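You operate a simulated robot arm through the tools that you are given. There is no shell and no other tool.

Carry out the task below with a simulated two-armed robot. There is one attempt and no reset: what you move stays moved.

Task
On the ironing board, fold the grey hand towel in half, so that its two long edges meet.
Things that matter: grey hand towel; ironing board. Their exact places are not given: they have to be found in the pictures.

The check looks at the end state, three seconds after you hand in, the way a careful person would. Anything else that was tipped, shoved, dropped, spilled or broken makes it a failure. Flat cloth is picked up by pressing the open fingertips on it (5 to 10 N) and closing them slowly along it; thin cloth reads only 2 to 8 mm in the jaws.

Robot
Two 7-joint arms with two-finger parallel grippers on one trunk, on a base that moves. Base frame: it is fixed to the floor where the robot stands at the start and does not move with it; the origin is under the middle of the robot, x ahead of it, y to its left, z up; the surface under the hand at the start is at about z = 0.88. Readings come in m, rad, newtons and seconds.
The left shoulder is at the start at [0.05, 0.177, 1.179], the right one opposite. With the tool pointing down near the work surface each hand reaches from about 0.22 to 0.7 m from the robot's upright axis, wherever it stands, measured 20 degrees to its own side. Places, roughly: ironing board [0.5, -0.1, 0.9]. Payload 3.43 kg a hand.
The TCP of each hand is the grasp point between the finger pads, 0.034 m short of the fingertips. In the tool frame z runs along the fingers and y along their closing line. Largest opening 0.128 m; finger width 0.024, thickness 0.012; the body of the gripper, 0.048 by 0.13 m, starts 0.096 m behind the TCP.
Orientation is that of the tool frame in the base frame, as a unit quaternion [w, x, y, z]. With the fingers straight down and closing along the base's y, the tool's x points along the base's -x, its y along +y and its z along -z.

Tools
- The arms move only by the tool jog_arm. It takes "left_steps", "right_steps" or both (then of equal length, played together; a hand with none holds still); each is a list of rows, each an object of numbers (a shift or turn left out is 0, a gripper value left out holds the last): "tx", "ty", "tz": the shift along the tool's x, y, z in m; "wx", "wy", "wz": the turn, a rotation vector about the tool's x, y, z in degrees; "claw": the gripper command, from -1 (fully open) to 1 (shut), values between in proportion. In form: [{"tx": .., "ty": .., "tz": .., "wx": .., "wy": .., "wz": .., "claw": ..}, ...]. A call has 1 to 20 rows; each row shifts and turns the commanded pose from where the row before left it, along the tool's axes as they then stand. Each row takes 0.2 s and may step no farther than 0.05 m and 0.15 rad from the row before; otherwise, or with a gripper value out of range, the whole call is refused. A pose out of reach is approached as far as the arm can. The call stops where the force on the tool passes 40 N (or 10 N more than at its start, if that is more) or the arm is blocked; 0.2 s more then pass. Each finger travels about 0.108 m/s and halts on what it meets, pressing with about 22 N; the grip force reading is that of the motor and also rises with nothing between the fingers. The clock runs only during rows and for 0.2 s after the last one: add rows that do not move to give the fingers time. It gives the time, the measured TCP pose, the force on the tool (base axes), the opening and the grip force at its end, in the units of the frame above (readings bear some noise), with the torque about the TCP (base axes, N m) and any sound that the robot's microphone picked up.
- Cameras (640 x 400 px; columns grow to the right, rows downward): "scene" is now at [0.1408, -0.0224, 1.318]; the picture's right is [-0.32, -0.95, 0.00], its down [-0.75, 0.26, -0.61] and it looks along [0.57, -0.20, -0.79] (base axes); focal length 253 px, centre (320, 200). "left" rides on the left gripper at [0.076, 0.011, -0.16] in its tool frame; the picture's right is [-0.15, 0.99, 0.00], its down [-0.88, -0.13, -0.46] and it looks along [-0.45, -0.07, 0.89] (tool axes); focal length 234 px, centre (320, 200). "right" rides on the right gripper at [0.076, -0.011, -0.16] in its tool frame; the picture's right is [0.15, 0.99, 0.00], its down [-0.88, 0.13, -0.46] and it looks along [-0.45, 0.07, 0.89] (tool axes); focal length 234 px, centre (320, 200).
- capture(camera): a new picture of that camera. No time passes.
- move_column(by): slides the trunk up (or, below 0, down) by that many m; the arms and the scene camera ride with it, the base frame stays. It gives what a move gives, with no picture.
- steer(legs): drives the robot by 1 to 6 legs, each [ahead, turn to the left] in m and rad, along the robot's own axes; the way and the turn of a leg run together, so that a leg with both is an arc; at most 1.5 m and 3.142 rad a leg. The arms and the cameras ride along, it lands a little off, and it stops where it bumps. It gives what a move gives.
- turn_head(pan, tilt): turns the head with the scene camera to pan (to the left, within 1.396 rad either way) and tilt (down, from -0.506 to 1.204), counted from straight ahead of the robot. It gives what a move gives.
- measure_at(camera, pixels): there is no depth. For up to 12 entries [column, row, z] of the newest picture of that camera ("zoom" is the newest enlarged one), the place [x, y] in the base frame at which the ray of that pixel passes the height z, good to about 0.002 m. No time passes.
- enlarge(camera, box): a new picture of the part [left, top, right, bottom] of that camera's present view, enlarged. No time passes.
- close_job(): hands the job in; it is judged then, once.

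Leave the grippers open and the arms clear of the work at the hand-in unless told otherwise.

The tools are called after ">>>" by a JSON object that holds its "fn" and its "kwargs". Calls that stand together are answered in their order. jog_arm: Moves the arms, as the interface text tells. Its arguments: {"type":"object","properties":{"left_steps":{"type":"array"},"right_steps":{"type":"array"}},"required":[]} The other tools are called the same way: move_column (by) moves the trunk up or down; steer (legs) drives the base; turn_head (pan, tilt) turns the head that bears the scene camera; capture (camera) takes a picture; measure_at (camera, pixels) gives the place at which the rays of pixels pass given heights; enlarge (camera, box) takes an enlarged picture of a part of a camera's view; close_job () hands the job in.

At the start:

```text
time_s: 0.0
left_tcp_pos: [0.44, 0.0165, 1.1002]
left_ee_rot: [0.0, 0.0, 1.0, 0.0]
left_force: [-0.1, 0.4, -0.1]
left_torque: [0.0, 0.03, 0.0]
left_gripper_width: 0.1279
left_gripper_force: 0.0
right_tcp_pos: [0.3588, -0.36, 1.0337]
right_ee_rot: [0.0, 0.0, 1.0, -0.001]
right_force: [-0.7, 0.1, 0.3]
right_torque: [-0.03, 0.01, -0.02]
right_gripper_width: 0.1281
right_gripper_force: 0.0
trunk travel left (down, up): [-0.35, 0.051]
robot x, y, heading: [-0.0001, -0.0004, -0.007]
head pan, tilt (commanded): [-0.328, 0.918]
```

scene: 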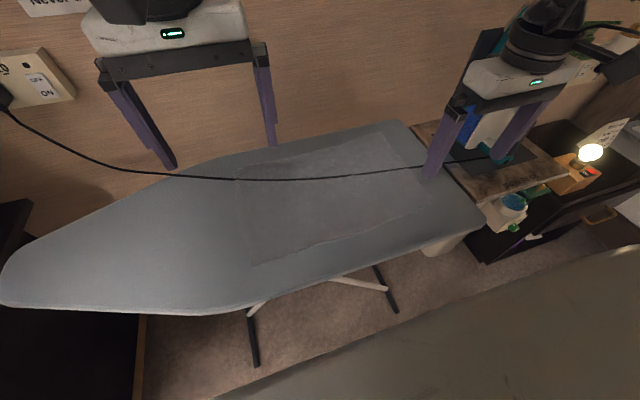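
right: 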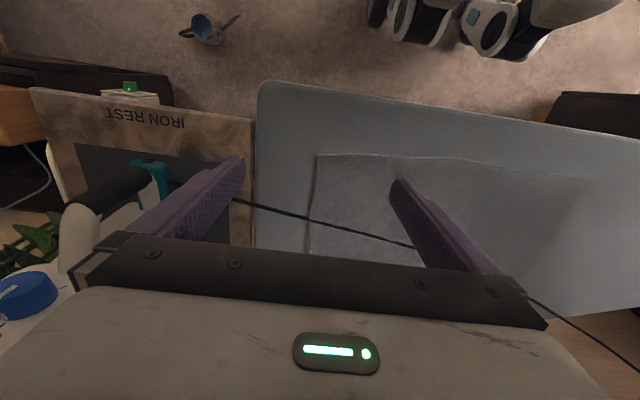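
left: 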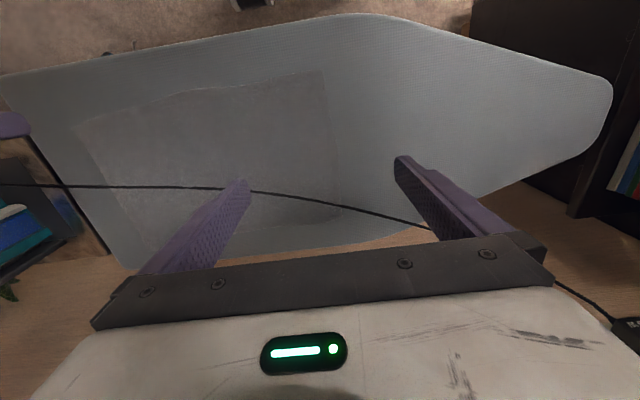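

I see a grey-blue ironing board with a slightly different grey towel on it, and a black cord (the iron's) running from the wall socket across the towel to the iron rest. First I look closer at it.

>>> {"fn": "enlarge", "kwargs": {"camera": "scene", "box": [200, 100, 500, 290]}}

>>> {"fn": "enlarge", "kwargs": {"camera": "left", "box": [0, 40, 440, 280]}}

>>> {"fn": "enlarge", "kwargs": {"camera": "right", "box": [220, 60, 640, 330]}}

```text
2.11 times, centred on (350, 195) of scene
```

zoom: 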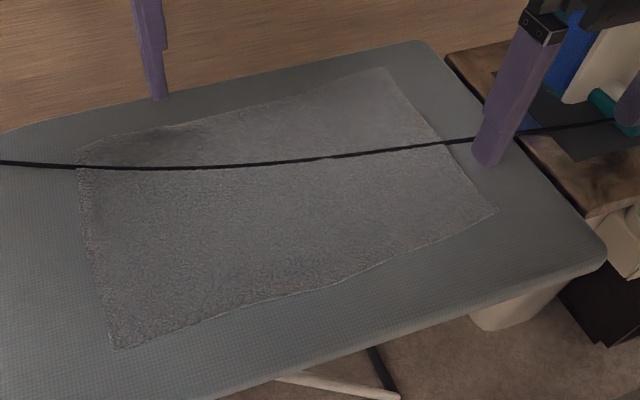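

```text
1.45 times, centred on (220, 160) of left
```

zoom: 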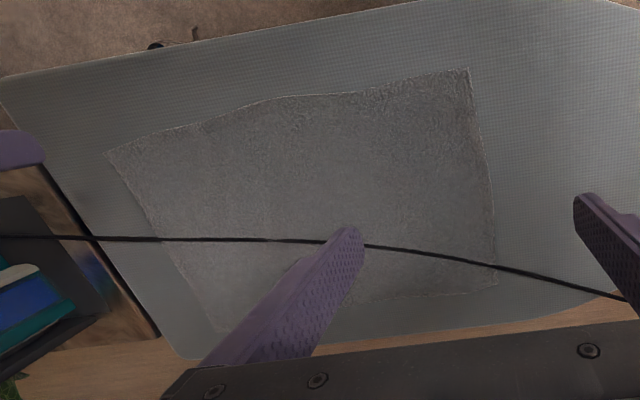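

```text
1.48 times, centred on (430, 195) of right
```

zoom: 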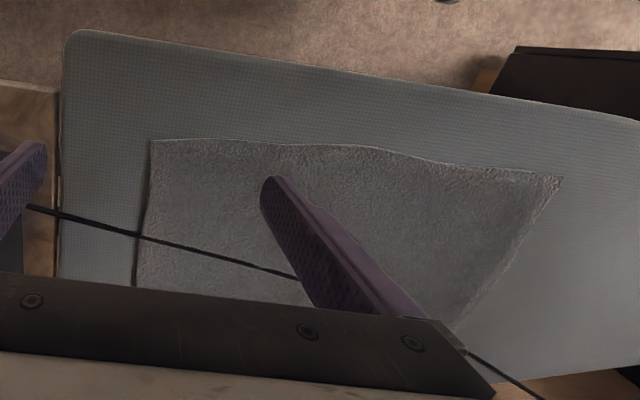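

The towel is a rectangle lying obliquely on the board, and the cord crosses it. I measure the towel corners in all three pictures at z = 0.88 and 0.90, and cord points at several heights, to find the heights of the board and of the cord.

>>> {"fn": "measure_at", "kwargs": {"camera": "scene", "pixels": [[252.8, 264.7, 0.88], [236.3, 170.4, 0.88], [381.8, 132.4, 0.88], [433.9, 199.7, 0.88], [236.3, 179, 0.88], [236.3, 179, 1.0], [293, 179.5, 0.88], [293, 179.5, 1.0], [350, 175, 0.88], [350, 175, 1.0], [408, 168, 0.88], [408, 168, 1.0]]}}

>>> {"fn": "measure_at", "kwargs": {"camera": "left", "pixels": [[322, 69, 0.88], [342, 218.6, 0.88], [71.7, 127, 0.88], [151, 249.7, 0.88], [109, 187, 0.88], [109, 187, 1.0], [178.6, 187.6, 0.88], [178.6, 187.6, 1.0], [254.5, 192.4, 0.88], [254.5, 192.4, 1.0], [340.7, 204.8, 0.88], [340.7, 204.8, 1.0]]}}

>>> {"fn": "measure_at", "kwargs": {"camera": "right", "pixels": [[315, 154.5, 0.88], [593.5, 179.5, 0.88], [308, 221, 0.88], [308, 221, 1.0], [380, 239, 0.88], [380, 239, 1.0], [240, 201, 0.88], [240, 201, 1.0]]}}

```text
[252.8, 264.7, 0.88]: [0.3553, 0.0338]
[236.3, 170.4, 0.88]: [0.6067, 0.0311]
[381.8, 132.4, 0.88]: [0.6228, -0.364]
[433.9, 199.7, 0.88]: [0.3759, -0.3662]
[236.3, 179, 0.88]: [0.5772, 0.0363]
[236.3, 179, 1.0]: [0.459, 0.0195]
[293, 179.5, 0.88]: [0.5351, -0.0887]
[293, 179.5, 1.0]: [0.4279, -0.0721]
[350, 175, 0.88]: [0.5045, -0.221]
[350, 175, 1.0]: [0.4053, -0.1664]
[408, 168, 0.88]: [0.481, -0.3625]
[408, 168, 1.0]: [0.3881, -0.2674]
```

```text
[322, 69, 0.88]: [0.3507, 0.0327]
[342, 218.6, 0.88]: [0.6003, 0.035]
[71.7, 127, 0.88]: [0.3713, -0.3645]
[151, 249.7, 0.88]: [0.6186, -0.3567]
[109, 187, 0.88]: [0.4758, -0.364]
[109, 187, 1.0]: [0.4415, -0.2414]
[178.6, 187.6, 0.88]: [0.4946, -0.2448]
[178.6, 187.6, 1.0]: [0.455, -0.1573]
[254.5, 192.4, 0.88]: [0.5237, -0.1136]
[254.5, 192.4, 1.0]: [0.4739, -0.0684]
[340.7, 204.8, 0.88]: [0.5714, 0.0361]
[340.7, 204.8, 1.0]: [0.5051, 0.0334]
```

```text
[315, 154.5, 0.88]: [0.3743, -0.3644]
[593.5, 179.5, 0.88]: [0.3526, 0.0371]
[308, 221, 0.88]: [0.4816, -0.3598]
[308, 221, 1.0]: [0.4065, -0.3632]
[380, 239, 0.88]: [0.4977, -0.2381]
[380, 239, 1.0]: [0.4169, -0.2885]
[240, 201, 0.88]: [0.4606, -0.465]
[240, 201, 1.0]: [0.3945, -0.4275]
```

At z ≈ 0.88 the three views agree: towel corners about (0.353, 0.034), (0.605, 0.033), (0.62, -0.362), (0.373, -0.365), so the long edges run along y (0.40 m) and it is 0.25 m wide. The cord also agrees at about z = 0.88, so it lies on the towel, from (0.577, 0.036) to (0.48, -0.36). I need to know how the cord runs to the socket and iron, so I look left and right with the head.

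>>> {"fn": "turn_head", "kwargs": {"pan": -0.8, "tilt": 0.75}}

>>> {"fn": "capture", "kwargs": {"camera": "scene"}}

>>> {"fn": "turn_head", "kwargs": {"pan": 0.3, "tilt": 0.6}}

>>> {"fn": "capture", "kwargs": {"camera": "scene"}}

```text
time_s: 0.9
left_tcp_pos: [0.4399, 0.0172, 1.1]
left_ee_rot: [0.0, -0.001, 1.0, 0.0]
left_force: [0.0, -0.5, -0.7]
left_torque: [-0.01, -0.01, 0.01]
left_gripper_width: 0.1282
left_gripper_force: 0.0
right_tcp_pos: [0.3587, -0.3598, 1.0336]
right_ee_rot: [0.0, 0.0, 1.0, 0.0]
right_force: [0.1, 0.7, 0.1]
right_torque: [-0.01, -0.01, 0.0]
right_gripper_width: 0.1278
right_gripper_force: 0.2
trunk travel left (down, up): [-0.35, 0.051]
robot x, y, heading: [0.0016, -0.0008, -0.002]
head pan, tilt (commanded): [-0.799, 0.75]
```

```text
taken
```

scene: 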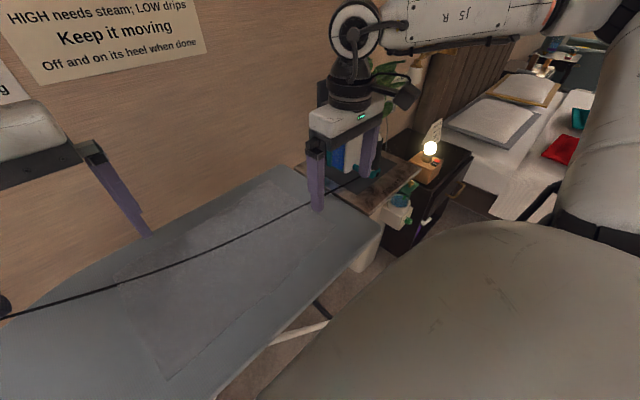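

```text
time_s: 2.2
left_tcp_pos: [0.4391, 0.0182, 1.1002]
left_ee_rot: [0.0, -0.002, 1.0, 0.0]
left_force: [0.7, -0.5, 0.0]
left_torque: [-0.02, 0.0, 0.0]
left_gripper_width: 0.1283
left_gripper_force: 0.1
right_tcp_pos: [0.3597, -0.3599, 1.0339]
right_ee_rot: [0.001, 0.0, 1.0, 0.0]
right_force: [0.1, 0.3, -0.6]
right_torque: [0.0, 0.0, -0.01]
right_gripper_width: 0.1283
right_gripper_force: 0.0
trunk travel left (down, up): [-0.35, 0.051]
robot x, y, heading: [0.0017, 0.0023, -0.006]
head pan, tilt (commanded): [0.3, 0.6]
```

```text
taken
```

scene: 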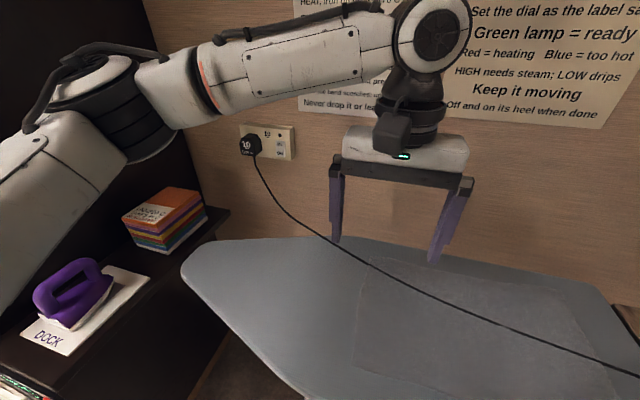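

The cord hangs from the wall plug (about pixel (250,145)) down onto the board, over the towel and on to the iron on the rest at the right. I raise the right hand and pull it back a little to see the iron and the cord's end better.

>>> {"fn": "jog_arm", "kwargs": {"right_steps": [{"tz": -0.04}, {"tz": -0.04}, {"tz": -0.04, "tx": 0.03}, {"tx": 0.04}]}}

>>> {"fn": "turn_head", "kwargs": {"pan": -0.75, "tilt": 0.9}}

>>> {"fn": "capture", "kwargs": {"camera": "scene"}}

>>> {"fn": "capture", "kwargs": {"camera": "right"}}

```text
time_s: 3.2
left_tcp_pos: [0.44, 0.0172, 1.1005]
left_ee_rot: [0.002, -0.002, 1.0, 0.0]
left_force: [-0.6, 0.4, 0.1]
left_torque: [0.05, 0.0, 0.0]
left_gripper_width: 0.1279
left_gripper_force: 0.1
right_tcp_pos: [0.2885, -0.3617, 1.1546]
right_ee_rot: [0.0, 0.001, 1.0, 0.0]
right_force: [0.2, -0.4, -0.3]
right_torque: [-0.01, -0.02, -0.02]
right_gripper_width: 0.1279
right_gripper_force: 0.0
trunk travel left (down, up): [-0.35, 0.051]
robot x, y, heading: [0.001, 0.0027, -0.004]
head pan, tilt (commanded): [0.3, 0.6]
```

```text
time_s: 4.5
left_tcp_pos: [0.4407, 0.0175, 1.1006]
left_ee_rot: [0.0, 0.0, 1.0, -0.001]
left_force: [0.3, -0.2, -0.3]
left_torque: [-0.03, 0.0, -0.03]
left_gripper_width: 0.1279
left_gripper_force: 0.0
right_tcp_pos: [0.2897, -0.3607, 1.1548]
right_ee_rot: [0.0, 0.001, 1.0, -0.001]
right_force: [-0.5, 0.2, 0.0]
right_torque: [0.0, 0.0, 0.03]
right_gripper_width: 0.128
right_gripper_force: 0.1
trunk travel left (down, up): [-0.35, 0.051]
robot x, y, heading: [0.0008, -0.0029, 0.003]
head pan, tilt (commanded): [-0.75, 0.901]
```

```text
taken
```

scene: 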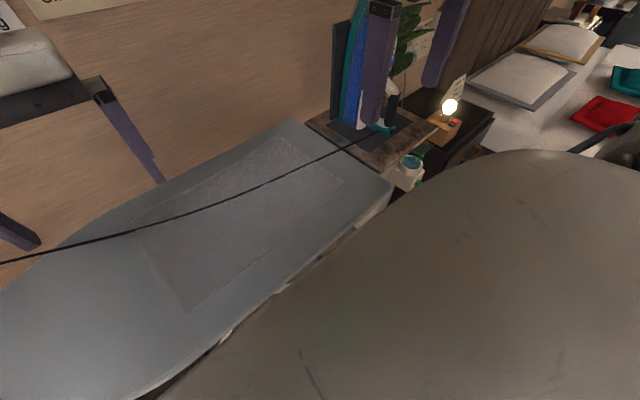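

```text
taken
```

right: 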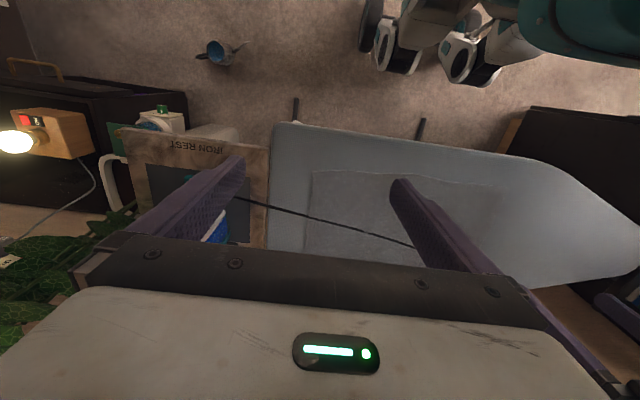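

The iron stands upright on its heel on the rest at about (365,80) in the scene picture; the cord leaves at its foot near (385,130). I enlarge that part.

>>> {"fn": "enlarge", "kwargs": {"camera": "scene", "box": [290, 0, 450, 200]}}

>>> {"fn": "enlarge", "kwargs": {"camera": "scene", "box": [0, 110, 400, 330]}}

```text
2.00 times, centred on (370, 100) of scene
```

zoom: 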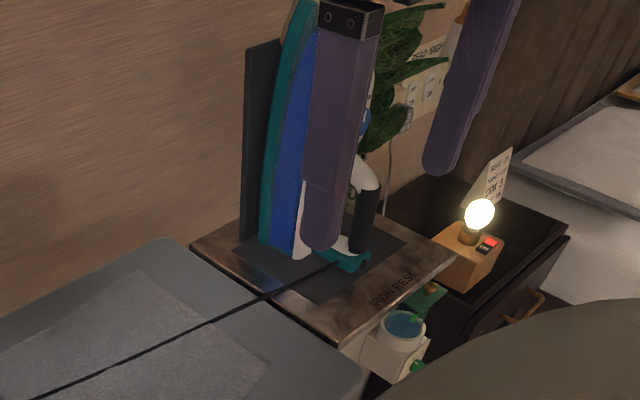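

```text
1.60 times, centred on (200, 220) of scene
```

zoom: 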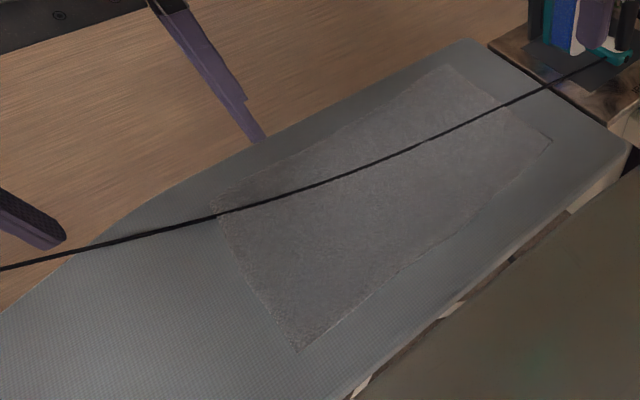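

I measure the iron's cord outlet, the cord's course and the board's edges in the present scene picture (z = 0.88–0.9).

>>> {"fn": "measure_at", "kwargs": {"camera": "scene", "pixels": [[382, 131, 0.9], [362, 141, 0.885], [344, 150, 0.885], [300, 170, 0.885], [200, 211, 0.885], [138, 230, 0.885], [60, 248, 0.885], [293, 119, 0.88], [392, 190, 0.88], [150, 190, 0.88], [300, 262, 0.88], [220, 345, 0.88]]}}

>>> {"fn": "turn_head", "kwargs": {"pan": 0.0, "tilt": 0.9}}

>>> {"fn": "capture", "kwargs": {"camera": "scene"}}

```text
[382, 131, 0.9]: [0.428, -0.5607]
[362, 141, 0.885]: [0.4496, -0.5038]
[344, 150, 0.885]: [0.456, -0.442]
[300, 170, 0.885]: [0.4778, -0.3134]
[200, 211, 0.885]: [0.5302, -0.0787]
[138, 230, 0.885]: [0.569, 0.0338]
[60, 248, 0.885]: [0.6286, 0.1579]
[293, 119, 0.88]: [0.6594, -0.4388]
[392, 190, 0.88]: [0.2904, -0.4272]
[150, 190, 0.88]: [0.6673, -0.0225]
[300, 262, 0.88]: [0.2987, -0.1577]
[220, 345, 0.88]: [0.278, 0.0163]
```

```text
time_s: 5.6
left_tcp_pos: [0.4405, 0.0173, 1.0996]
left_ee_rot: [0.0, -0.001, 1.0, 0.0]
left_force: [-0.6, 0.0, -0.4]
left_torque: [0.01, -0.01, 0.02]
left_gripper_width: 0.128
left_gripper_force: 0.0
right_tcp_pos: [0.2892, -0.3613, 1.1559]
right_ee_rot: [0.0, 0.002, 1.0, 0.0]
right_force: [-0.6, 0.2, -0.5]
right_torque: [-0.03, -0.02, 0.01]
right_gripper_width: 0.1279
right_gripper_force: 0.0
trunk travel left (down, up): [-0.35, 0.051]
robot x, y, heading: [-0.0031, 0.002, -0.003]
head pan, tilt (commanded): [0.0, 0.901]
```

```text
taken
```

scene: 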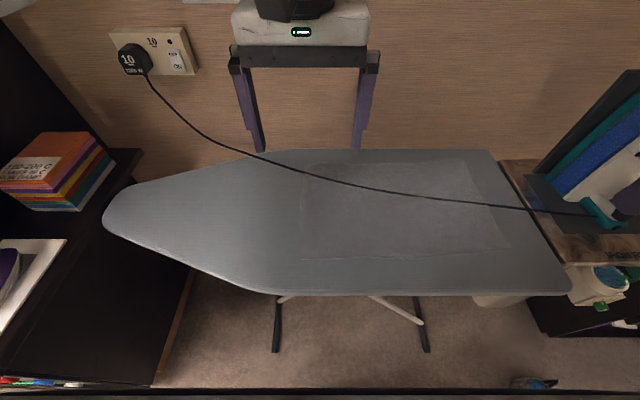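

The cord runs over the far board edge near pixel (262,158) and up to the plug at (140,65). I triangulate the plug with the left camera to judge the slack.

>>> {"fn": "capture", "kwargs": {"camera": "left"}}

>>> {"fn": "measure_at", "kwargs": {"camera": "scene", "pixels": [[147, 75, 0.9], [147, 75, 1.0], [147, 75, 1.1], [200, 132, 0.88], [200, 132, 0.95], [200, 132, 1.0], [262, 158, 0.88], [262, 158, 0.92], [303, 172, 0.88], [303, 172, 0.89], [487, 150, 0.88], [262, 152, 0.88]]}}

```text
taken
```

left: 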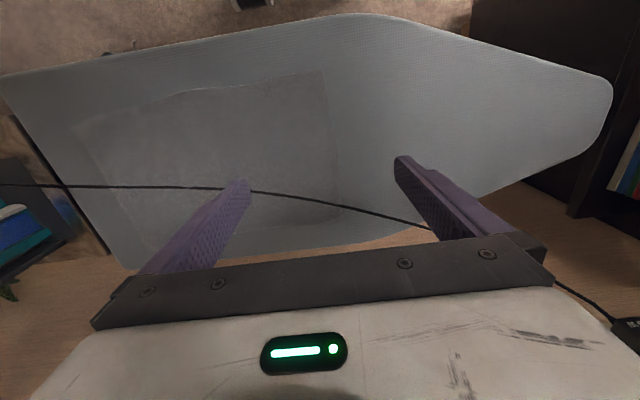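

```text
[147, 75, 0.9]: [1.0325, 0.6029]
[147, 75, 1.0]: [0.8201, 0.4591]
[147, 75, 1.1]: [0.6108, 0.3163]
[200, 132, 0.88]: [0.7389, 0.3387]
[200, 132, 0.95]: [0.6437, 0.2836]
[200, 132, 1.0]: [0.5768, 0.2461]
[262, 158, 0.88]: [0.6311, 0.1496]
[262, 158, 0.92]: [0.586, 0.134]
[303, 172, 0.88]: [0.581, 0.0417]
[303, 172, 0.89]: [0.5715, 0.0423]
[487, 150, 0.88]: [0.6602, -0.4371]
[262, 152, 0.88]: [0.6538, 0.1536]
```

>>> {"fn": "measure_at", "kwargs": {"camera": "left", "pixels": [[612, 322, 0.9], [612, 322, 1.0], [612, 322, 1.1], [560, 286, 0.9], [560, 286, 0.95], [560, 286, 1.0], [425, 228, 0.88], [425, 228, 0.92], [340, 205, 0.88], [340, 205, 0.89], [400, 229, 0.88]]}}

>>> {"fn": "enlarge", "kwargs": {"camera": "scene", "box": [220, 130, 540, 270]}}

```text
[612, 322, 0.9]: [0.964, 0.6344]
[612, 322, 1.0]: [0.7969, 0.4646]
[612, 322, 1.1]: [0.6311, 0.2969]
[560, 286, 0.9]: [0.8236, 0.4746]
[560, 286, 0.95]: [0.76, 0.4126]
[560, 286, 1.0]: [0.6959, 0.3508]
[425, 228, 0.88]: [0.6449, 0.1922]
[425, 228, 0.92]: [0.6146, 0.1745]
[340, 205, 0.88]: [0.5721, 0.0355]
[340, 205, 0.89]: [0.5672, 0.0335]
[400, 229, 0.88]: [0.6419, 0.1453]
```

```text
2.00 times, centred on (380, 200) of scene
```

zoom: 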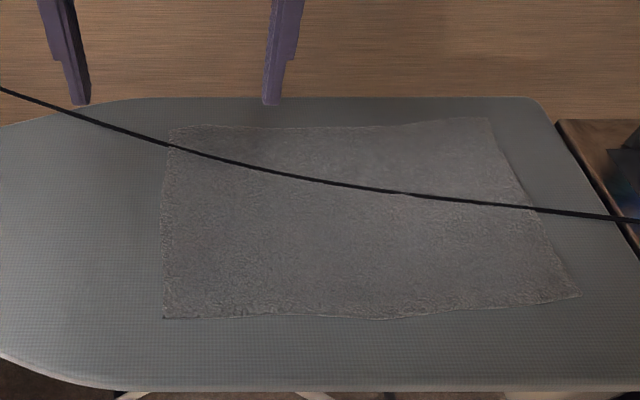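

Readings: the cord rests on the towel, runs nearly taut to the upright iron, and has little slack, so dragging it far would pull at the iron. Plan: pinch the towel's near long edge near both corners, draw the towel toward the robot out from under the cord (turning it about parallel to the cord), then fold the near edge over onto the far edge. First I turn both hands 90° about their z so that the fingers close along x, well above everything.

>>> {"fn": "jog_arm", "kwargs": {"left_steps": [{"wz": 8.2}, {"wz": 8.2}, {"wz": 8.2}, {"wz": 8.2}, {"wz": 8.2}, {"wz": 8.2}, {"wz": 8.2}, {"wz": 8.2}, {"wz": 8.2}, {"wz": 8.2}, {"wz": 8.0}], "right_steps": [{"wz": 8.2}, {"wz": 8.2}, {"wz": 8.2}, {"wz": 8.2}, {"wz": 8.2}, {"wz": 8.2}, {"wz": 8.2}, {"wz": 8.2}, {"wz": 8.2}, {"wz": 8.2}, {"wz": 8.0}]}}

>>> {"fn": "capture", "kwargs": {"camera": "scene"}}

>>> {"fn": "capture", "kwargs": {"camera": "left"}}

>>> {"fn": "capture", "kwargs": {"camera": "right"}}

```text
time_s: 8.0
left_tcp_pos: [0.4409, 0.0171, 1.1002]
left_ee_rot: [-0.001, 0.708, 0.707, 0.0]
left_force: [-0.3, -0.2, -0.6]
left_torque: [0.02, 0.03, -0.02]
left_gripper_width: 0.128
left_gripper_force: 0.0
right_tcp_pos: [0.2893, -0.3604, 1.1539]
right_ee_rot: [0.001, 0.709, 0.705, 0.0]
right_force: [-0.2, 0.0, -0.3]
right_torque: [0.0, -0.01, -0.02]
right_gripper_width: 0.128
right_gripper_force: 0.1
trunk travel left (down, up): [-0.35, 0.051]
robot x, y, heading: [-0.0005, 0.0002, -0.001]
head pan, tilt (commanded): [0.0, 0.901]
```

```text
taken
```

scene: 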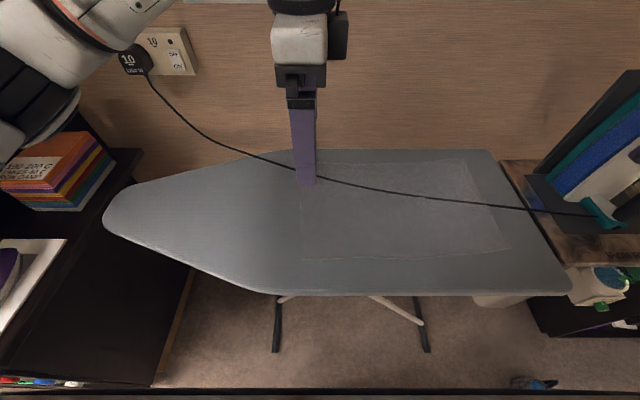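

```text
taken
```

left: 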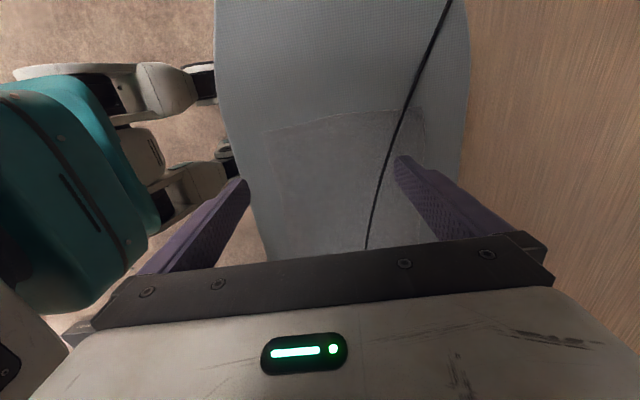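

```text
taken
```

right: 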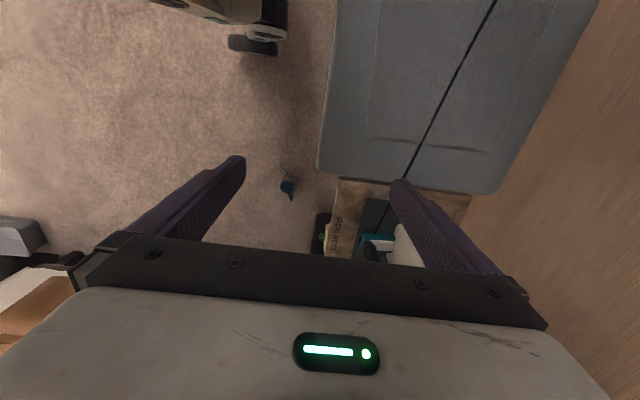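

The jaws along x would hold a strip of hem rather than the edge itself; on reflection it is better to keep them closing along y, right at the edge near each corner. I turn both hands back by 90° while coming down to about z = 1.0 and aim the head at the towel.

>>> {"fn": "jog_arm", "kwargs": {"left_steps": [{"wz": -8.2, "tz": 0.009}, {"wz": -8.2, "tz": 0.009}, {"wz": -8.2, "tz": 0.009}, {"wz": -8.2, "tz": 0.009}, {"wz": -8.2, "tz": 0.009}, {"wz": -8.2, "tz": 0.009}, {"wz": -8.2, "tz": 0.009}, {"wz": -8.2, "tz": 0.009}, {"wz": -8.2, "tz": 0.009}, {"wz": -8.2, "tz": 0.009}, {"wz": -8.0, "tz": 0.01}], "right_steps": [{"wz": -8.2, "tz": 0.014}, {"wz": -8.2, "tz": 0.014}, {"wz": -8.2, "tz": 0.014}, {"wz": -8.2, "tz": 0.014}, {"wz": -8.2, "tz": 0.014}, {"wz": -8.2, "tz": 0.014}, {"wz": -8.2, "tz": 0.014}, {"wz": -8.2, "tz": 0.014}, {"wz": -8.2, "tz": 0.014}, {"wz": -8.2, "tz": 0.014}, {"wz": -8.0, "tz": 0.015}]}}

>>> {"fn": "turn_head", "kwargs": {"pan": -0.35, "tilt": 1.05}}

>>> {"fn": "capture", "kwargs": {"camera": "scene"}}

```text
time_s: 10.4
left_tcp_pos: [0.4412, 0.0175, 1.0001]
left_ee_rot: [0.001, -0.001, 1.0, 0.0]
left_force: [-0.3, -0.5, -0.1]
left_torque: [0.0, 0.0, 0.03]
left_gripper_width: 0.1281
left_gripper_force: 0.1
right_tcp_pos: [0.2911, -0.3602, 0.9994]
right_ee_rot: [0.0, -0.001, 1.0, 0.0]
right_force: [0.5, -0.5, 0.6]
right_torque: [0.02, -0.01, 0.04]
right_gripper_width: 0.1281
right_gripper_force: 0.1
trunk travel left (down, up): [-0.35, 0.051]
robot x, y, heading: [-0.003, -0.0008, -0.003]
head pan, tilt (commanded): [0.0, 0.901]
```

```text
time_s: 11.3
left_tcp_pos: [0.4401, 0.0182, 1.0007]
left_ee_rot: [0.001, 0.0, 1.0, 0.0]
left_force: [0.6, -0.3, 0.9]
left_torque: [0.03, 0.0, -0.02]
left_gripper_width: 0.1281
left_gripper_force: 0.0
right_tcp_pos: [0.2903, -0.3602, 0.999]
right_ee_rot: [-0.001, 0.001, 1.0, 0.001]
right_force: [-0.1, 0.8, 0.0]
right_torque: [-0.01, 0.0, -0.01]
right_gripper_width: 0.1281
right_gripper_force: 0.0
trunk travel left (down, up): [-0.35, 0.051]
robot x, y, heading: [0.0003, 0.0024, -0.0]
head pan, tilt (commanded): [-0.351, 1.051]
```

```text
taken
```

scene: 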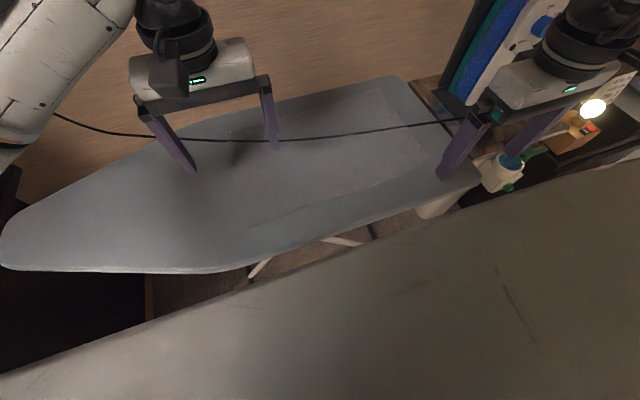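

The robot's own body blocks the lower part at that tilt; I return the head to tilt 0.92. Next both hands go above the near corners (left toward x 0.361, y 0.004; right toward x 0.379, y -0.335), TCP z about 0.96, jaws set to about 32 mm.

>>> {"fn": "jog_arm", "kwargs": {"left_steps": [{"tx": 0.02, "ty": -0.004, "claw": 0.5}, {"tx": 0.02, "ty": -0.004, "tz": 0.01}, {"tx": 0.02, "ty": -0.003, "tz": 0.01}, {"tx": 0.019, "ty": -0.003, "tz": 0.01}, {"tz": 0.01}], "right_steps": [{"tx": -0.022, "ty": 0.006, "claw": 0.5}, {"tx": -0.022, "ty": 0.006, "tz": 0.01}, {"tx": -0.022, "ty": 0.007, "tz": 0.01}, {"tx": -0.023, "ty": 0.006, "tz": 0.01}, {"tz": 0.01}]}}

>>> {"fn": "turn_head", "kwargs": {"pan": -0.33, "tilt": 0.92}}

>>> {"fn": "capture", "kwargs": {"camera": "scene"}}

>>> {"fn": "capture", "kwargs": {"camera": "left"}}

>>> {"fn": "capture", "kwargs": {"camera": "right"}}

```text
time_s: 12.5
left_tcp_pos: [0.3603, 0.0011, 0.9605]
left_ee_rot: [0.001, 0.001, 1.0, 0.0]
left_force: [-0.3, 0.9, 0.5]
left_torque: [-0.01, 0.0, 0.02]
left_gripper_width: 0.0318
left_gripper_force: 0.2
right_tcp_pos: [0.3785, -0.3347, 0.9586]
right_ee_rot: [0.0, 0.0, 1.0, 0.0]
right_force: [0.6, 0.4, -0.3]
right_torque: [-0.01, 0.04, -0.03]
right_gripper_width: 0.0322
right_gripper_force: 0.0
trunk travel left (down, up): [-0.35, 0.051]
robot x, y, heading: [-0.0018, 0.0012, 0.002]
head pan, tilt (commanded): [-0.351, 1.051]
```

```text
time_s: 13.2
left_tcp_pos: [0.3611, 0.0026, 0.9592]
left_ee_rot: [0.001, -0.001, 1.0, 0.0]
left_force: [0.0, 0.0, 0.4]
left_torque: [0.02, 0.01, 0.01]
left_gripper_width: 0.0321
left_gripper_force: 0.1
right_tcp_pos: [0.3793, -0.335, 0.9585]
right_ee_rot: [-0.001, 0.0, 1.0, 0.0]
right_force: [0.6, -0.5, 0.9]
right_torque: [0.01, 0.02, 0.0]
right_gripper_width: 0.0319
right_gripper_force: 0.1
trunk travel left (down, up): [-0.35, 0.051]
robot x, y, heading: [-0.0035, 0.0013, -0.004]
head pan, tilt (commanded): [-0.33, 0.92]
```

```text
taken
```

scene: 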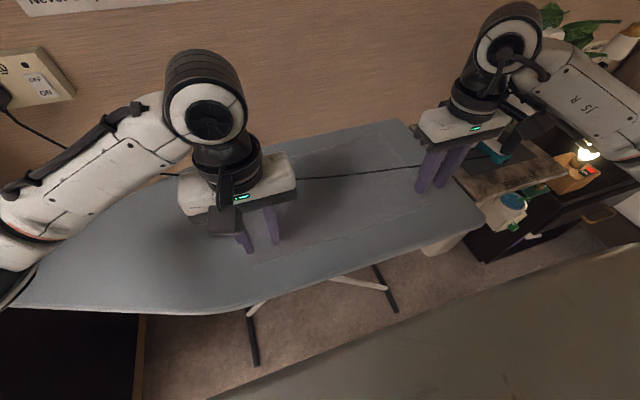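

```text
taken
```

left: 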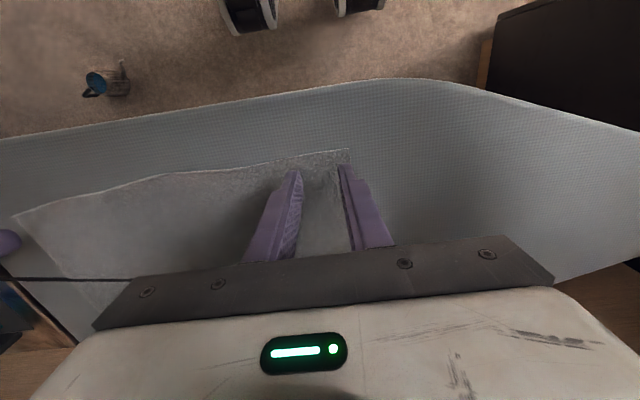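

```text
taken
```

right: 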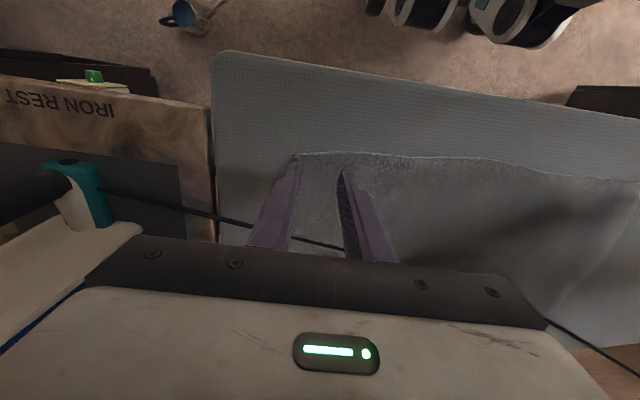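

Both hands hover over the near corners. I measure corner and edge points in the two hand pictures: left corner (349,149), edge (290,158); right corner (297,156), edge (350,153).

>>> {"fn": "measure_at", "kwargs": {"camera": "left", "pixels": [[349, 149, 0.885], [290, 158, 0.885], [240, 165, 0.885], [150, 178, 0.885], [14, 217, 0.885], [320, 110, 0.88]]}}

>>> {"fn": "measure_at", "kwargs": {"camera": "right", "pixels": [[297, 156, 0.885], [350, 153, 0.885], [400, 155, 0.885], [470, 158, 0.885], [638, 181, 0.885], [105, 205, 0.9], [140, 232, 0.95], [140, 232, 1.0], [140, 232, 1.05]]}}

>>> {"fn": "enlarge", "kwargs": {"camera": "left", "box": [220, 120, 420, 260]}}

>>> {"fn": "enlarge", "kwargs": {"camera": "right", "box": [220, 120, 420, 260]}}

```text
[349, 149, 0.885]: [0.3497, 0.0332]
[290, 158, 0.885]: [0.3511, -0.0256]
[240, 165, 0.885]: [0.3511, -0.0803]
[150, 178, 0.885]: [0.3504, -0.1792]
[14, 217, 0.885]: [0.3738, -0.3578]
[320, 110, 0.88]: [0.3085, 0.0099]
```

```text
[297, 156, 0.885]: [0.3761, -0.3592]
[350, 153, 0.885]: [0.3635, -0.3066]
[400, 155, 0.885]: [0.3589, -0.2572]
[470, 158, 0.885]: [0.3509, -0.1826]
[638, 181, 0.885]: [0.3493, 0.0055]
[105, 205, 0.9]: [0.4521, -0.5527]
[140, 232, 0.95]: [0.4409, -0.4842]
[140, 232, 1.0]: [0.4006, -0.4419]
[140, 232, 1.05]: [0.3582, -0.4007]
```

```text
2.86 times, centred on (320, 190) of left
```

zoom: 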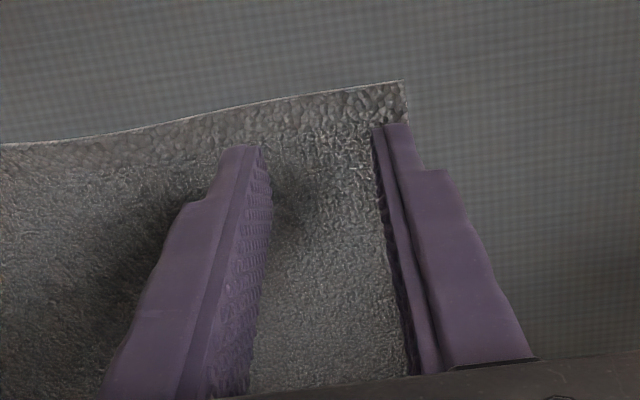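

```text
2.86 times, centred on (320, 190) of right
```

zoom: 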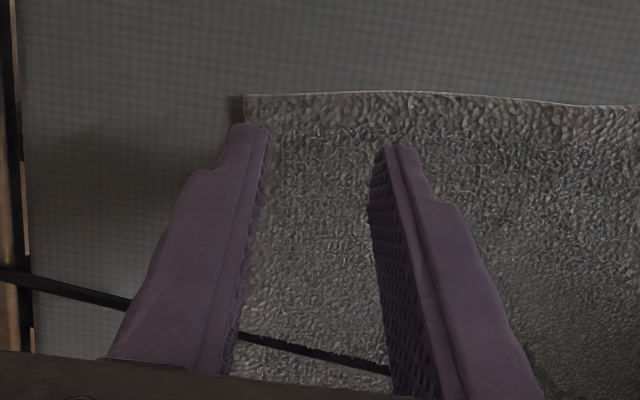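

Corners measured: left (0.350, 0.033), right (0.375, -0.359). I lower both hands by 34 mm to just above the cloth with small corrections, then will feel for contact in small steps.

>>> {"fn": "jog_arm", "kwargs": {"left_steps": [{"tx": 0.002, "tz": 0.012}, {"tz": 0.012}, {"tz": 0.01}, {}], "right_steps": [{"tx": 0.001, "ty": 0.003, "tz": 0.012}, {"tz": 0.012}, {"tz": 0.01}, {}]}}

```text
time_s: 14.2
left_tcp_pos: [0.3597, 0.0029, 0.9263]
left_ee_rot: [0.0, -0.001, 1.0, 0.0]
left_force: [0.0, -0.7, -0.2]
left_torque: [0.01, -0.01, 0.01]
left_gripper_width: 0.032
left_gripper_force: 0.0
right_tcp_pos: [0.3761, -0.3324, 0.9243]
right_ee_rot: [0.0, 0.001, 1.0, 0.0]
right_force: [-0.1, 0.3, 0.2]
right_torque: [-0.01, -0.01, -0.03]
right_gripper_width: 0.032
right_gripper_force: 0.0
trunk travel left (down, up): [-0.35, 0.051]
robot x, y, heading: [-0.0017, -0.0014, 0.0]
head pan, tilt (commanded): [-0.33, 0.92]
```

No contact yet (forces below 1 N). I go down 5 mm more on both.

>>> {"fn": "jog_arm", "kwargs": {"left_steps": [{"tz": 0.003}, {"tz": 0.003}, {}], "right_steps": [{"tz": 0.003}, {"tz": 0.002}, {}]}}

```text
time_s: 15.0
left_tcp_pos: [0.3596, 0.0035, 0.9197]
left_ee_rot: [0.001, -0.001, 1.0, 0.0]
left_force: [-0.1, 0.3, 0.3]
left_torque: [-0.04, -0.01, 0.02]
left_gripper_width: 0.0319
left_gripper_force: 0.1
right_tcp_pos: [0.3775, -0.3323, 0.9204]
right_ee_rot: [-0.001, 0.001, 1.0, 0.0]
right_force: [0.3, -0.3, 1.4]
right_torque: [0.02, -0.02, 0.03]
right_gripper_width: 0.0319
right_gripper_force: 0.0
trunk travel left (down, up): [-0.35, 0.051]
robot x, y, heading: [0.0012, -0.0012, 0.002]
head pan, tilt (commanded): [-0.33, 0.92]
```

The right reads 1.4 N up, maybe first touch. I step both down 2 mm more.

>>> {"fn": "jog_arm", "kwargs": {"left_steps": [{"tz": 0.002}, {}], "right_steps": [{"tz": 0.002}, {}]}}

```text
time_s: 15.6
left_tcp_pos: [0.3584, 0.0039, 0.9189]
left_ee_rot: [0.001, -0.001, 1.0, -0.001]
left_force: [0.6, -0.9, 1.1]
left_torque: [-0.04, -0.02, 0.03]
left_gripper_width: 0.032
left_gripper_force: 0.1
right_tcp_pos: [0.3772, -0.3328, 0.9182]
right_ee_rot: [0.001, 0.0, 1.0, 0.0]
right_force: [0.3, 1.7, 1.0]
right_torque: [0.08, -0.04, -0.03]
right_gripper_width: 0.0321
right_gripper_force: 0.1
trunk travel left (down, up): [-0.35, 0.051]
robot x, y, heading: [-0.0017, 0.0013, -0.004]
head pan, tilt (commanded): [-0.33, 0.92]
```

Light contact on both (about 1 N). I press 2 mm further.

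>>> {"fn": "jog_arm", "kwargs": {"left_steps": [{"tz": 0.002}, {}], "right_steps": [{"tz": 0.002}, {}]}}

```text
time_s: 16.2
left_tcp_pos: [0.3589, 0.0032, 0.917]
left_ee_rot: [0.001, -0.001, 1.0, -0.001]
left_force: [1.2, -0.2, 9.8]
left_torque: [0.02, -0.08, 0.02]
left_gripper_width: 0.0319
left_gripper_force: 0.0
right_tcp_pos: [0.3767, -0.3321, 0.9177]
right_ee_rot: [0.001, 0.001, 1.0, -0.001]
right_force: [1.2, 1.1, 7.9]
right_torque: [0.03, -0.06, -0.02]
right_gripper_width: 0.0318
right_gripper_force: 0.1
trunk travel left (down, up): [-0.35, 0.051]
robot x, y, heading: [-0.0034, -0.0025, 0.002]
head pan, tilt (commanded): [-0.33, 0.92]
```

Pressing 9.8 N left and 7.9 N right: good. Now I close both jaws slowly along the cloth.

>>> {"fn": "jog_arm", "kwargs": {"left_steps": [{"claw": 0.55}, {"claw": 0.6}, {"claw": 0.65}, {"claw": 0.7}, {"claw": 0.75}, {"claw": 0.8}, {"claw": 0.85}, {"claw": 0.9}, {"claw": 0.95}, {"claw": 1.0}, {}, {}], "right_steps": [{"claw": 0.55}, {"claw": 0.6}, {"claw": 0.65}, {"claw": 0.7}, {"claw": 0.75}, {"claw": 0.8}, {"claw": 0.85}, {"claw": 0.9}, {"claw": 0.95}, {"claw": 1.0}, {}, {}]}}

>>> {"fn": "enlarge", "kwargs": {"camera": "left", "box": [220, 120, 420, 260]}}

>>> {"fn": "enlarge", "kwargs": {"camera": "right", "box": [220, 120, 420, 260]}}

```text
time_s: 18.8
left_tcp_pos: [0.3572, 0.003, 0.9169]
left_ee_rot: [0.001, -0.001, 1.0, -0.001]
left_force: [0.3, -5.9, 12.9]
left_torque: [-0.18, -0.1, 0.01]
left_gripper_width: 0.0041
left_gripper_force: 22.4
right_tcp_pos: [0.3759, -0.3309, 0.9167]
right_ee_rot: [0.001, 0.0, 1.0, 0.0]
right_force: [-0.2, 7.4, 9.6]
right_torque: [0.23, 0.01, 0.03]
right_gripper_width: 0.0042
right_gripper_force: 22.1
trunk travel left (down, up): [-0.35, 0.051]
robot x, y, heading: [-0.0008, 0.0024, 0.001]
head pan, tilt (commanded): [-0.33, 0.92]
```

```text
2.86 times, centred on (320, 190) of left
```

zoom: 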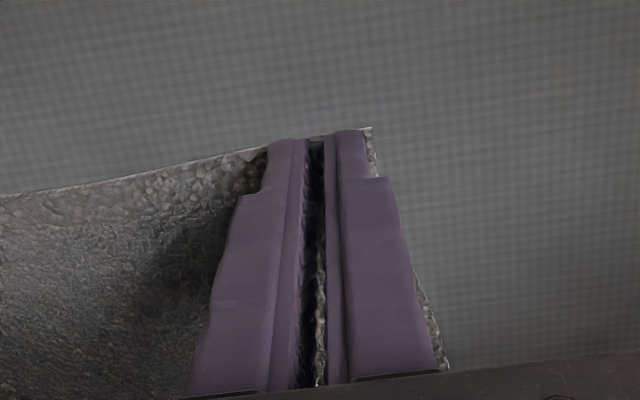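

```text
2.86 times, centred on (320, 190) of right
```

zoom: 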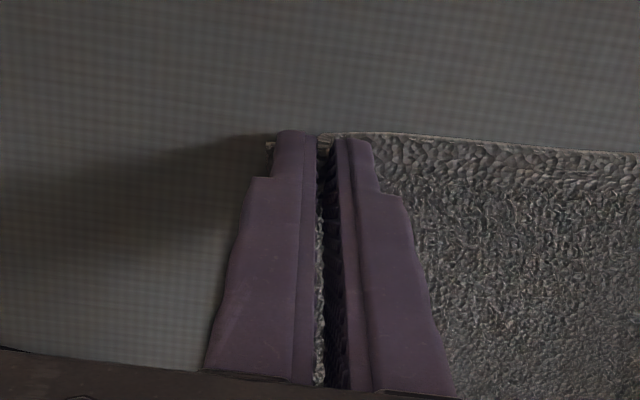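

Both jaws read about 4.1 mm with 22 N: cloth is held. The side forces (about -6 N and +7 N in y) show the edge is taut between the hands. I lift both 8 mm and check.

>>> {"fn": "jog_arm", "kwargs": {"left_steps": [{"tz": -0.004, "ty": -0.001}, {"tz": -0.004, "ty": -0.001}, {}], "right_steps": [{"tz": -0.004, "ty": 0.001}, {"tz": -0.004, "ty": 0.001}, {}]}}

>>> {"fn": "capture", "kwargs": {"camera": "scene"}}

>>> {"fn": "capture", "kwargs": {"camera": "left"}}

>>> {"fn": "capture", "kwargs": {"camera": "right"}}

```text
time_s: 19.6
left_tcp_pos: [0.3583, 0.0011, 0.9232]
left_ee_rot: [0.0, -0.001, 1.0, -0.001]
left_force: [0.3, -2.4, -0.3]
left_torque: [-0.08, 0.0, -0.01]
left_gripper_width: 0.0038
left_gripper_force: 22.5
right_tcp_pos: [0.3757, -0.331, 0.9227]
right_ee_rot: [0.0, 0.001, 1.0, 0.0]
right_force: [-0.1, 2.5, 0.5]
right_torque: [0.03, -0.01, 0.0]
right_gripper_width: 0.0039
right_gripper_force: 22.0
trunk travel left (down, up): [-0.35, 0.051]
robot x, y, heading: [-0.0035, -0.0007, 0.004]
head pan, tilt (commanded): [-0.33, 0.92]
```

```text
taken
```

scene: 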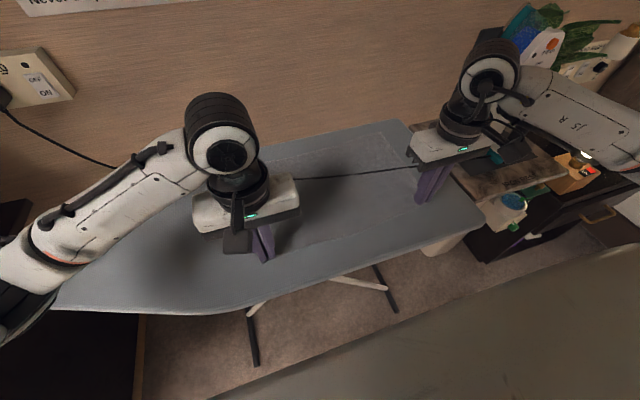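

```text
taken
```

left: 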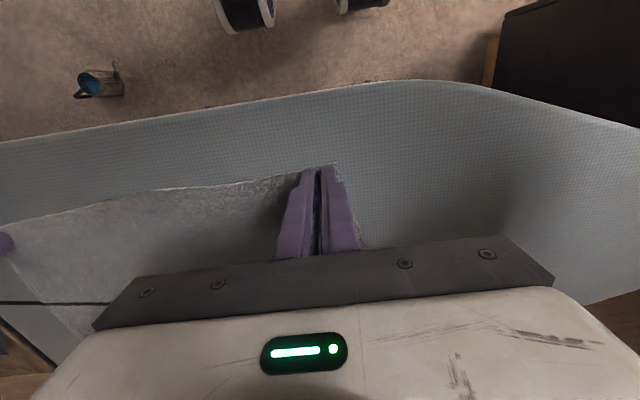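

```text
taken
```

right: 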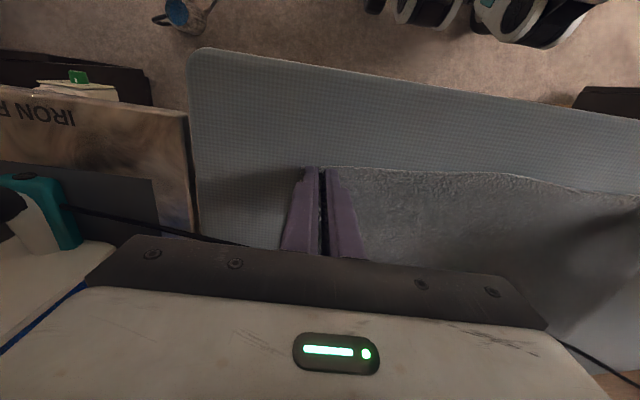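

The grip holds with mild edge tension (about 2.5 N). Now I draw the towel toward the robot while turning it clockwise to follow the cord: first half of the pull (right hand -85 mm in x, left -36 mm, turn about 8°).

>>> {"fn": "jog_arm", "kwargs": {"left_steps": [{"tx": 0.00365, "ty": 0.00285, "wz": 0.842}, {"tx": 0.00365, "ty": 0.00285, "wz": 0.842}, {"tx": 0.00365, "ty": 0.00285, "wz": 0.842}, {"tx": 0.00365, "ty": 0.00285, "wz": 0.842}, {"tx": 0.00365, "ty": 0.00285, "wz": 0.842}, {"tx": 0.00385, "ty": 0.00223, "wz": 0.842}, {"tx": 0.00385, "ty": 0.00223, "wz": 0.842}, {"tx": 0.00385, "ty": 0.00223, "wz": 0.842}, {"tx": 0.00385, "ty": 0.00223, "wz": 0.842}, {"tx": 0.00385, "ty": 0.00223, "wz": 0.842}], "right_steps": [{"tx": 0.00856, "ty": 0.00259, "wz": 0.842}, {"tx": 0.00856, "ty": 0.00259, "wz": 0.842}, {"tx": 0.00856, "ty": 0.00259, "wz": 0.842}, {"tx": 0.00856, "ty": 0.00259, "wz": 0.842}, {"tx": 0.00856, "ty": 0.00259, "wz": 0.842}, {"tx": 0.00872, "ty": 0.00195, "wz": 0.842}, {"tx": 0.00872, "ty": 0.00195, "wz": 0.842}, {"tx": 0.00872, "ty": 0.00195, "wz": 0.842}, {"tx": 0.00872, "ty": 0.00195, "wz": 0.842}, {"tx": 0.00872, "ty": 0.00195, "wz": 0.842}]}}

>>> {"fn": "capture", "kwargs": {"camera": "scene"}}

>>> {"fn": "capture", "kwargs": {"camera": "left"}}

>>> {"fn": "capture", "kwargs": {"camera": "right"}}

```text
time_s: 21.8
left_tcp_pos: [0.3243, 0.0285, 0.9243]
left_ee_rot: [0.0, 0.074, 0.997, 0.0]
left_force: [-0.2, -3.0, 0.0]
left_torque: [-0.07, 0.01, 0.04]
left_gripper_width: 0.0038
left_gripper_force: 21.9
right_tcp_pos: [0.2924, -0.3024, 0.9232]
right_ee_rot: [0.0, 0.074, 0.997, 0.0]
right_force: [1.1, 3.2, 0.8]
right_torque: [0.1, -0.02, 0.06]
right_gripper_width: 0.004
right_gripper_force: 22.4
trunk travel left (down, up): [-0.35, 0.051]
robot x, y, heading: [0.0002, -0.0003, 0.002]
head pan, tilt (commanded): [-0.33, 0.92]
```

```text
taken
```

scene: 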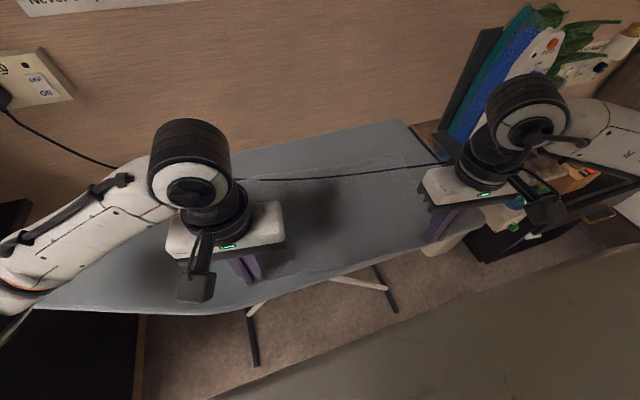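

```text
taken
```

left: 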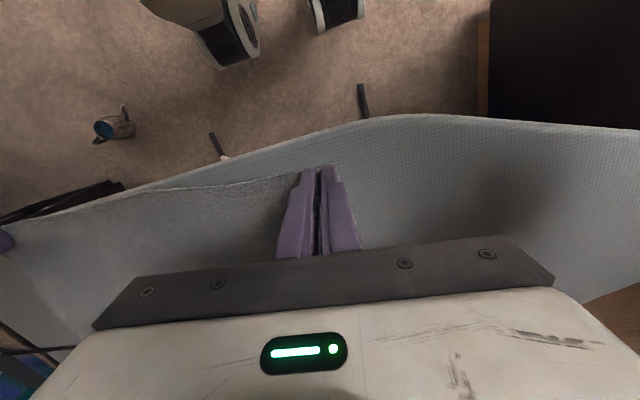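

```text
taken
```

right: 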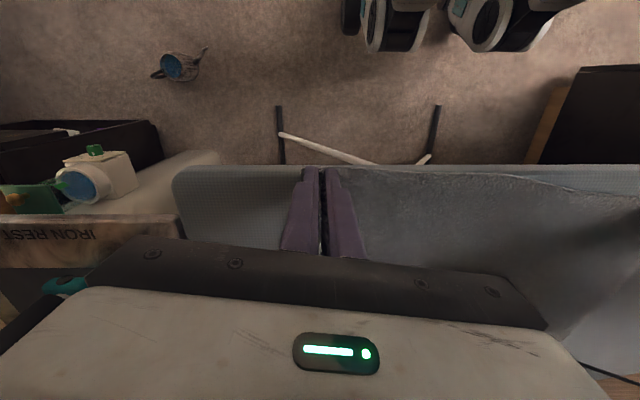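

The towel slides well (forces about 3 N). I zoom in on the scene picture to see the cord and the far edge.

>>> {"fn": "enlarge", "kwargs": {"camera": "scene", "box": [220, 110, 460, 270]}}

```text
2.50 times, centred on (340, 190) of scene
```

zoom: 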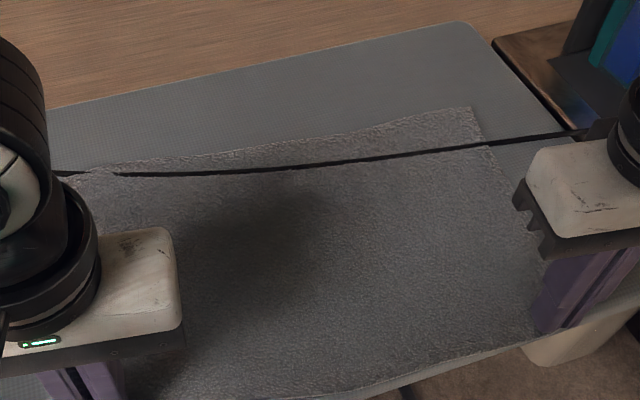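

The towel is sliding out from under the cord as planned; a wedge on the far right is still beyond it. I carry on with the second half of the pull.

>>> {"fn": "jog_arm", "kwargs": {"left_steps": [{"tx": 0.00393, "ty": 0.00156, "wz": 0.842}, {"tx": 0.00393, "ty": 0.00156, "wz": 0.842}, {"tx": 0.00393, "ty": 0.00156, "wz": 0.842}, {"tx": 0.00393, "ty": 0.00156, "wz": 0.842}, {"tx": 0.00393, "ty": 0.00156, "wz": 0.842}, {"tx": 0.00403, "ty": 0.00093, "wz": 0.842}, {"tx": 0.00403, "ty": 0.00093, "wz": 0.842}, {"tx": 0.00403, "ty": 0.00093, "wz": 0.842}, {"tx": 0.00403, "ty": 0.00093, "wz": 0.842}, {"tx": 0.00403, "ty": 0.00093, "wz": 0.842}], "right_steps": [{"tx": 0.00884, "ty": 0.0013, "wz": 0.842}, {"tx": 0.00884, "ty": 0.0013, "wz": 0.842}, {"tx": 0.00884, "ty": 0.0013, "wz": 0.842}, {"tx": 0.00884, "ty": 0.0013, "wz": 0.842}, {"tx": 0.00884, "ty": 0.0013, "wz": 0.842}, {"tx": 0.00891, "ty": 0.00065, "wz": 0.842}, {"tx": 0.00891, "ty": 0.00065, "wz": 0.842}, {"tx": 0.00891, "ty": 0.00065, "wz": 0.842}, {"tx": 0.00891, "ty": 0.00065, "wz": 0.842}, {"tx": 0.00891, "ty": 0.00065, "wz": 0.842}]}}

>>> {"fn": "capture", "kwargs": {"camera": "scene"}}

>>> {"fn": "enlarge", "kwargs": {"camera": "scene", "box": [220, 110, 460, 270]}}

```text
time_s: 24.0
left_tcp_pos: [0.2873, 0.05, 0.9237]
left_ee_rot: [0.001, 0.146, 0.989, -0.001]
left_force: [-0.1, -6.5, -0.5]
left_torque: [-0.22, 0.05, 0.05]
left_gripper_width: 0.0039
left_gripper_force: 22.0
right_tcp_pos: [0.2709, -0.287, 0.9163]
right_ee_rot: [-0.001, 0.146, 0.989, 0.001]
right_force: [-0.8, 7.5, 0.1]
right_torque: [0.25, 0.0, 0.12]
right_gripper_width: 0.0039
right_gripper_force: 22.1
right hand out of reach, approached as far as the arm can: row 3, 4, 5, 6, 7, 8, 9, 10
trunk travel left (down, up): [-0.35, 0.051]
robot x, y, heading: [0.0005, 0.0014, -0.005]
head pan, tilt (commanded): [-0.33, 0.92]
```

```text
taken
```

scene: 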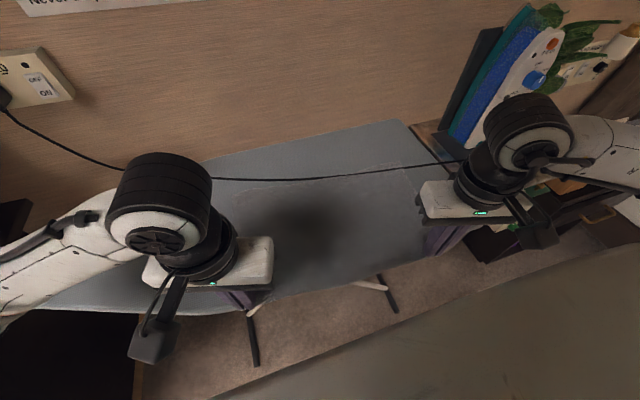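

```text
2.50 times, centred on (340, 190) of scene
```

zoom: 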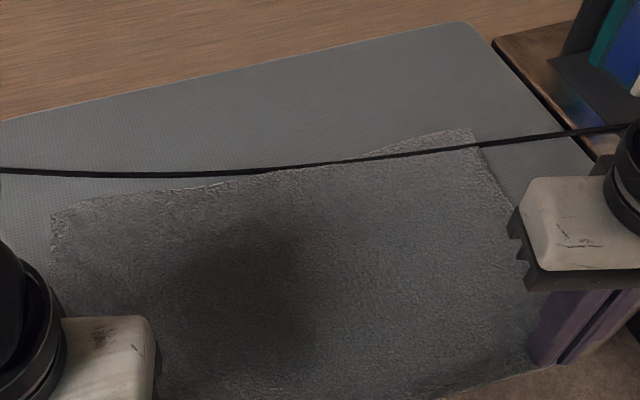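

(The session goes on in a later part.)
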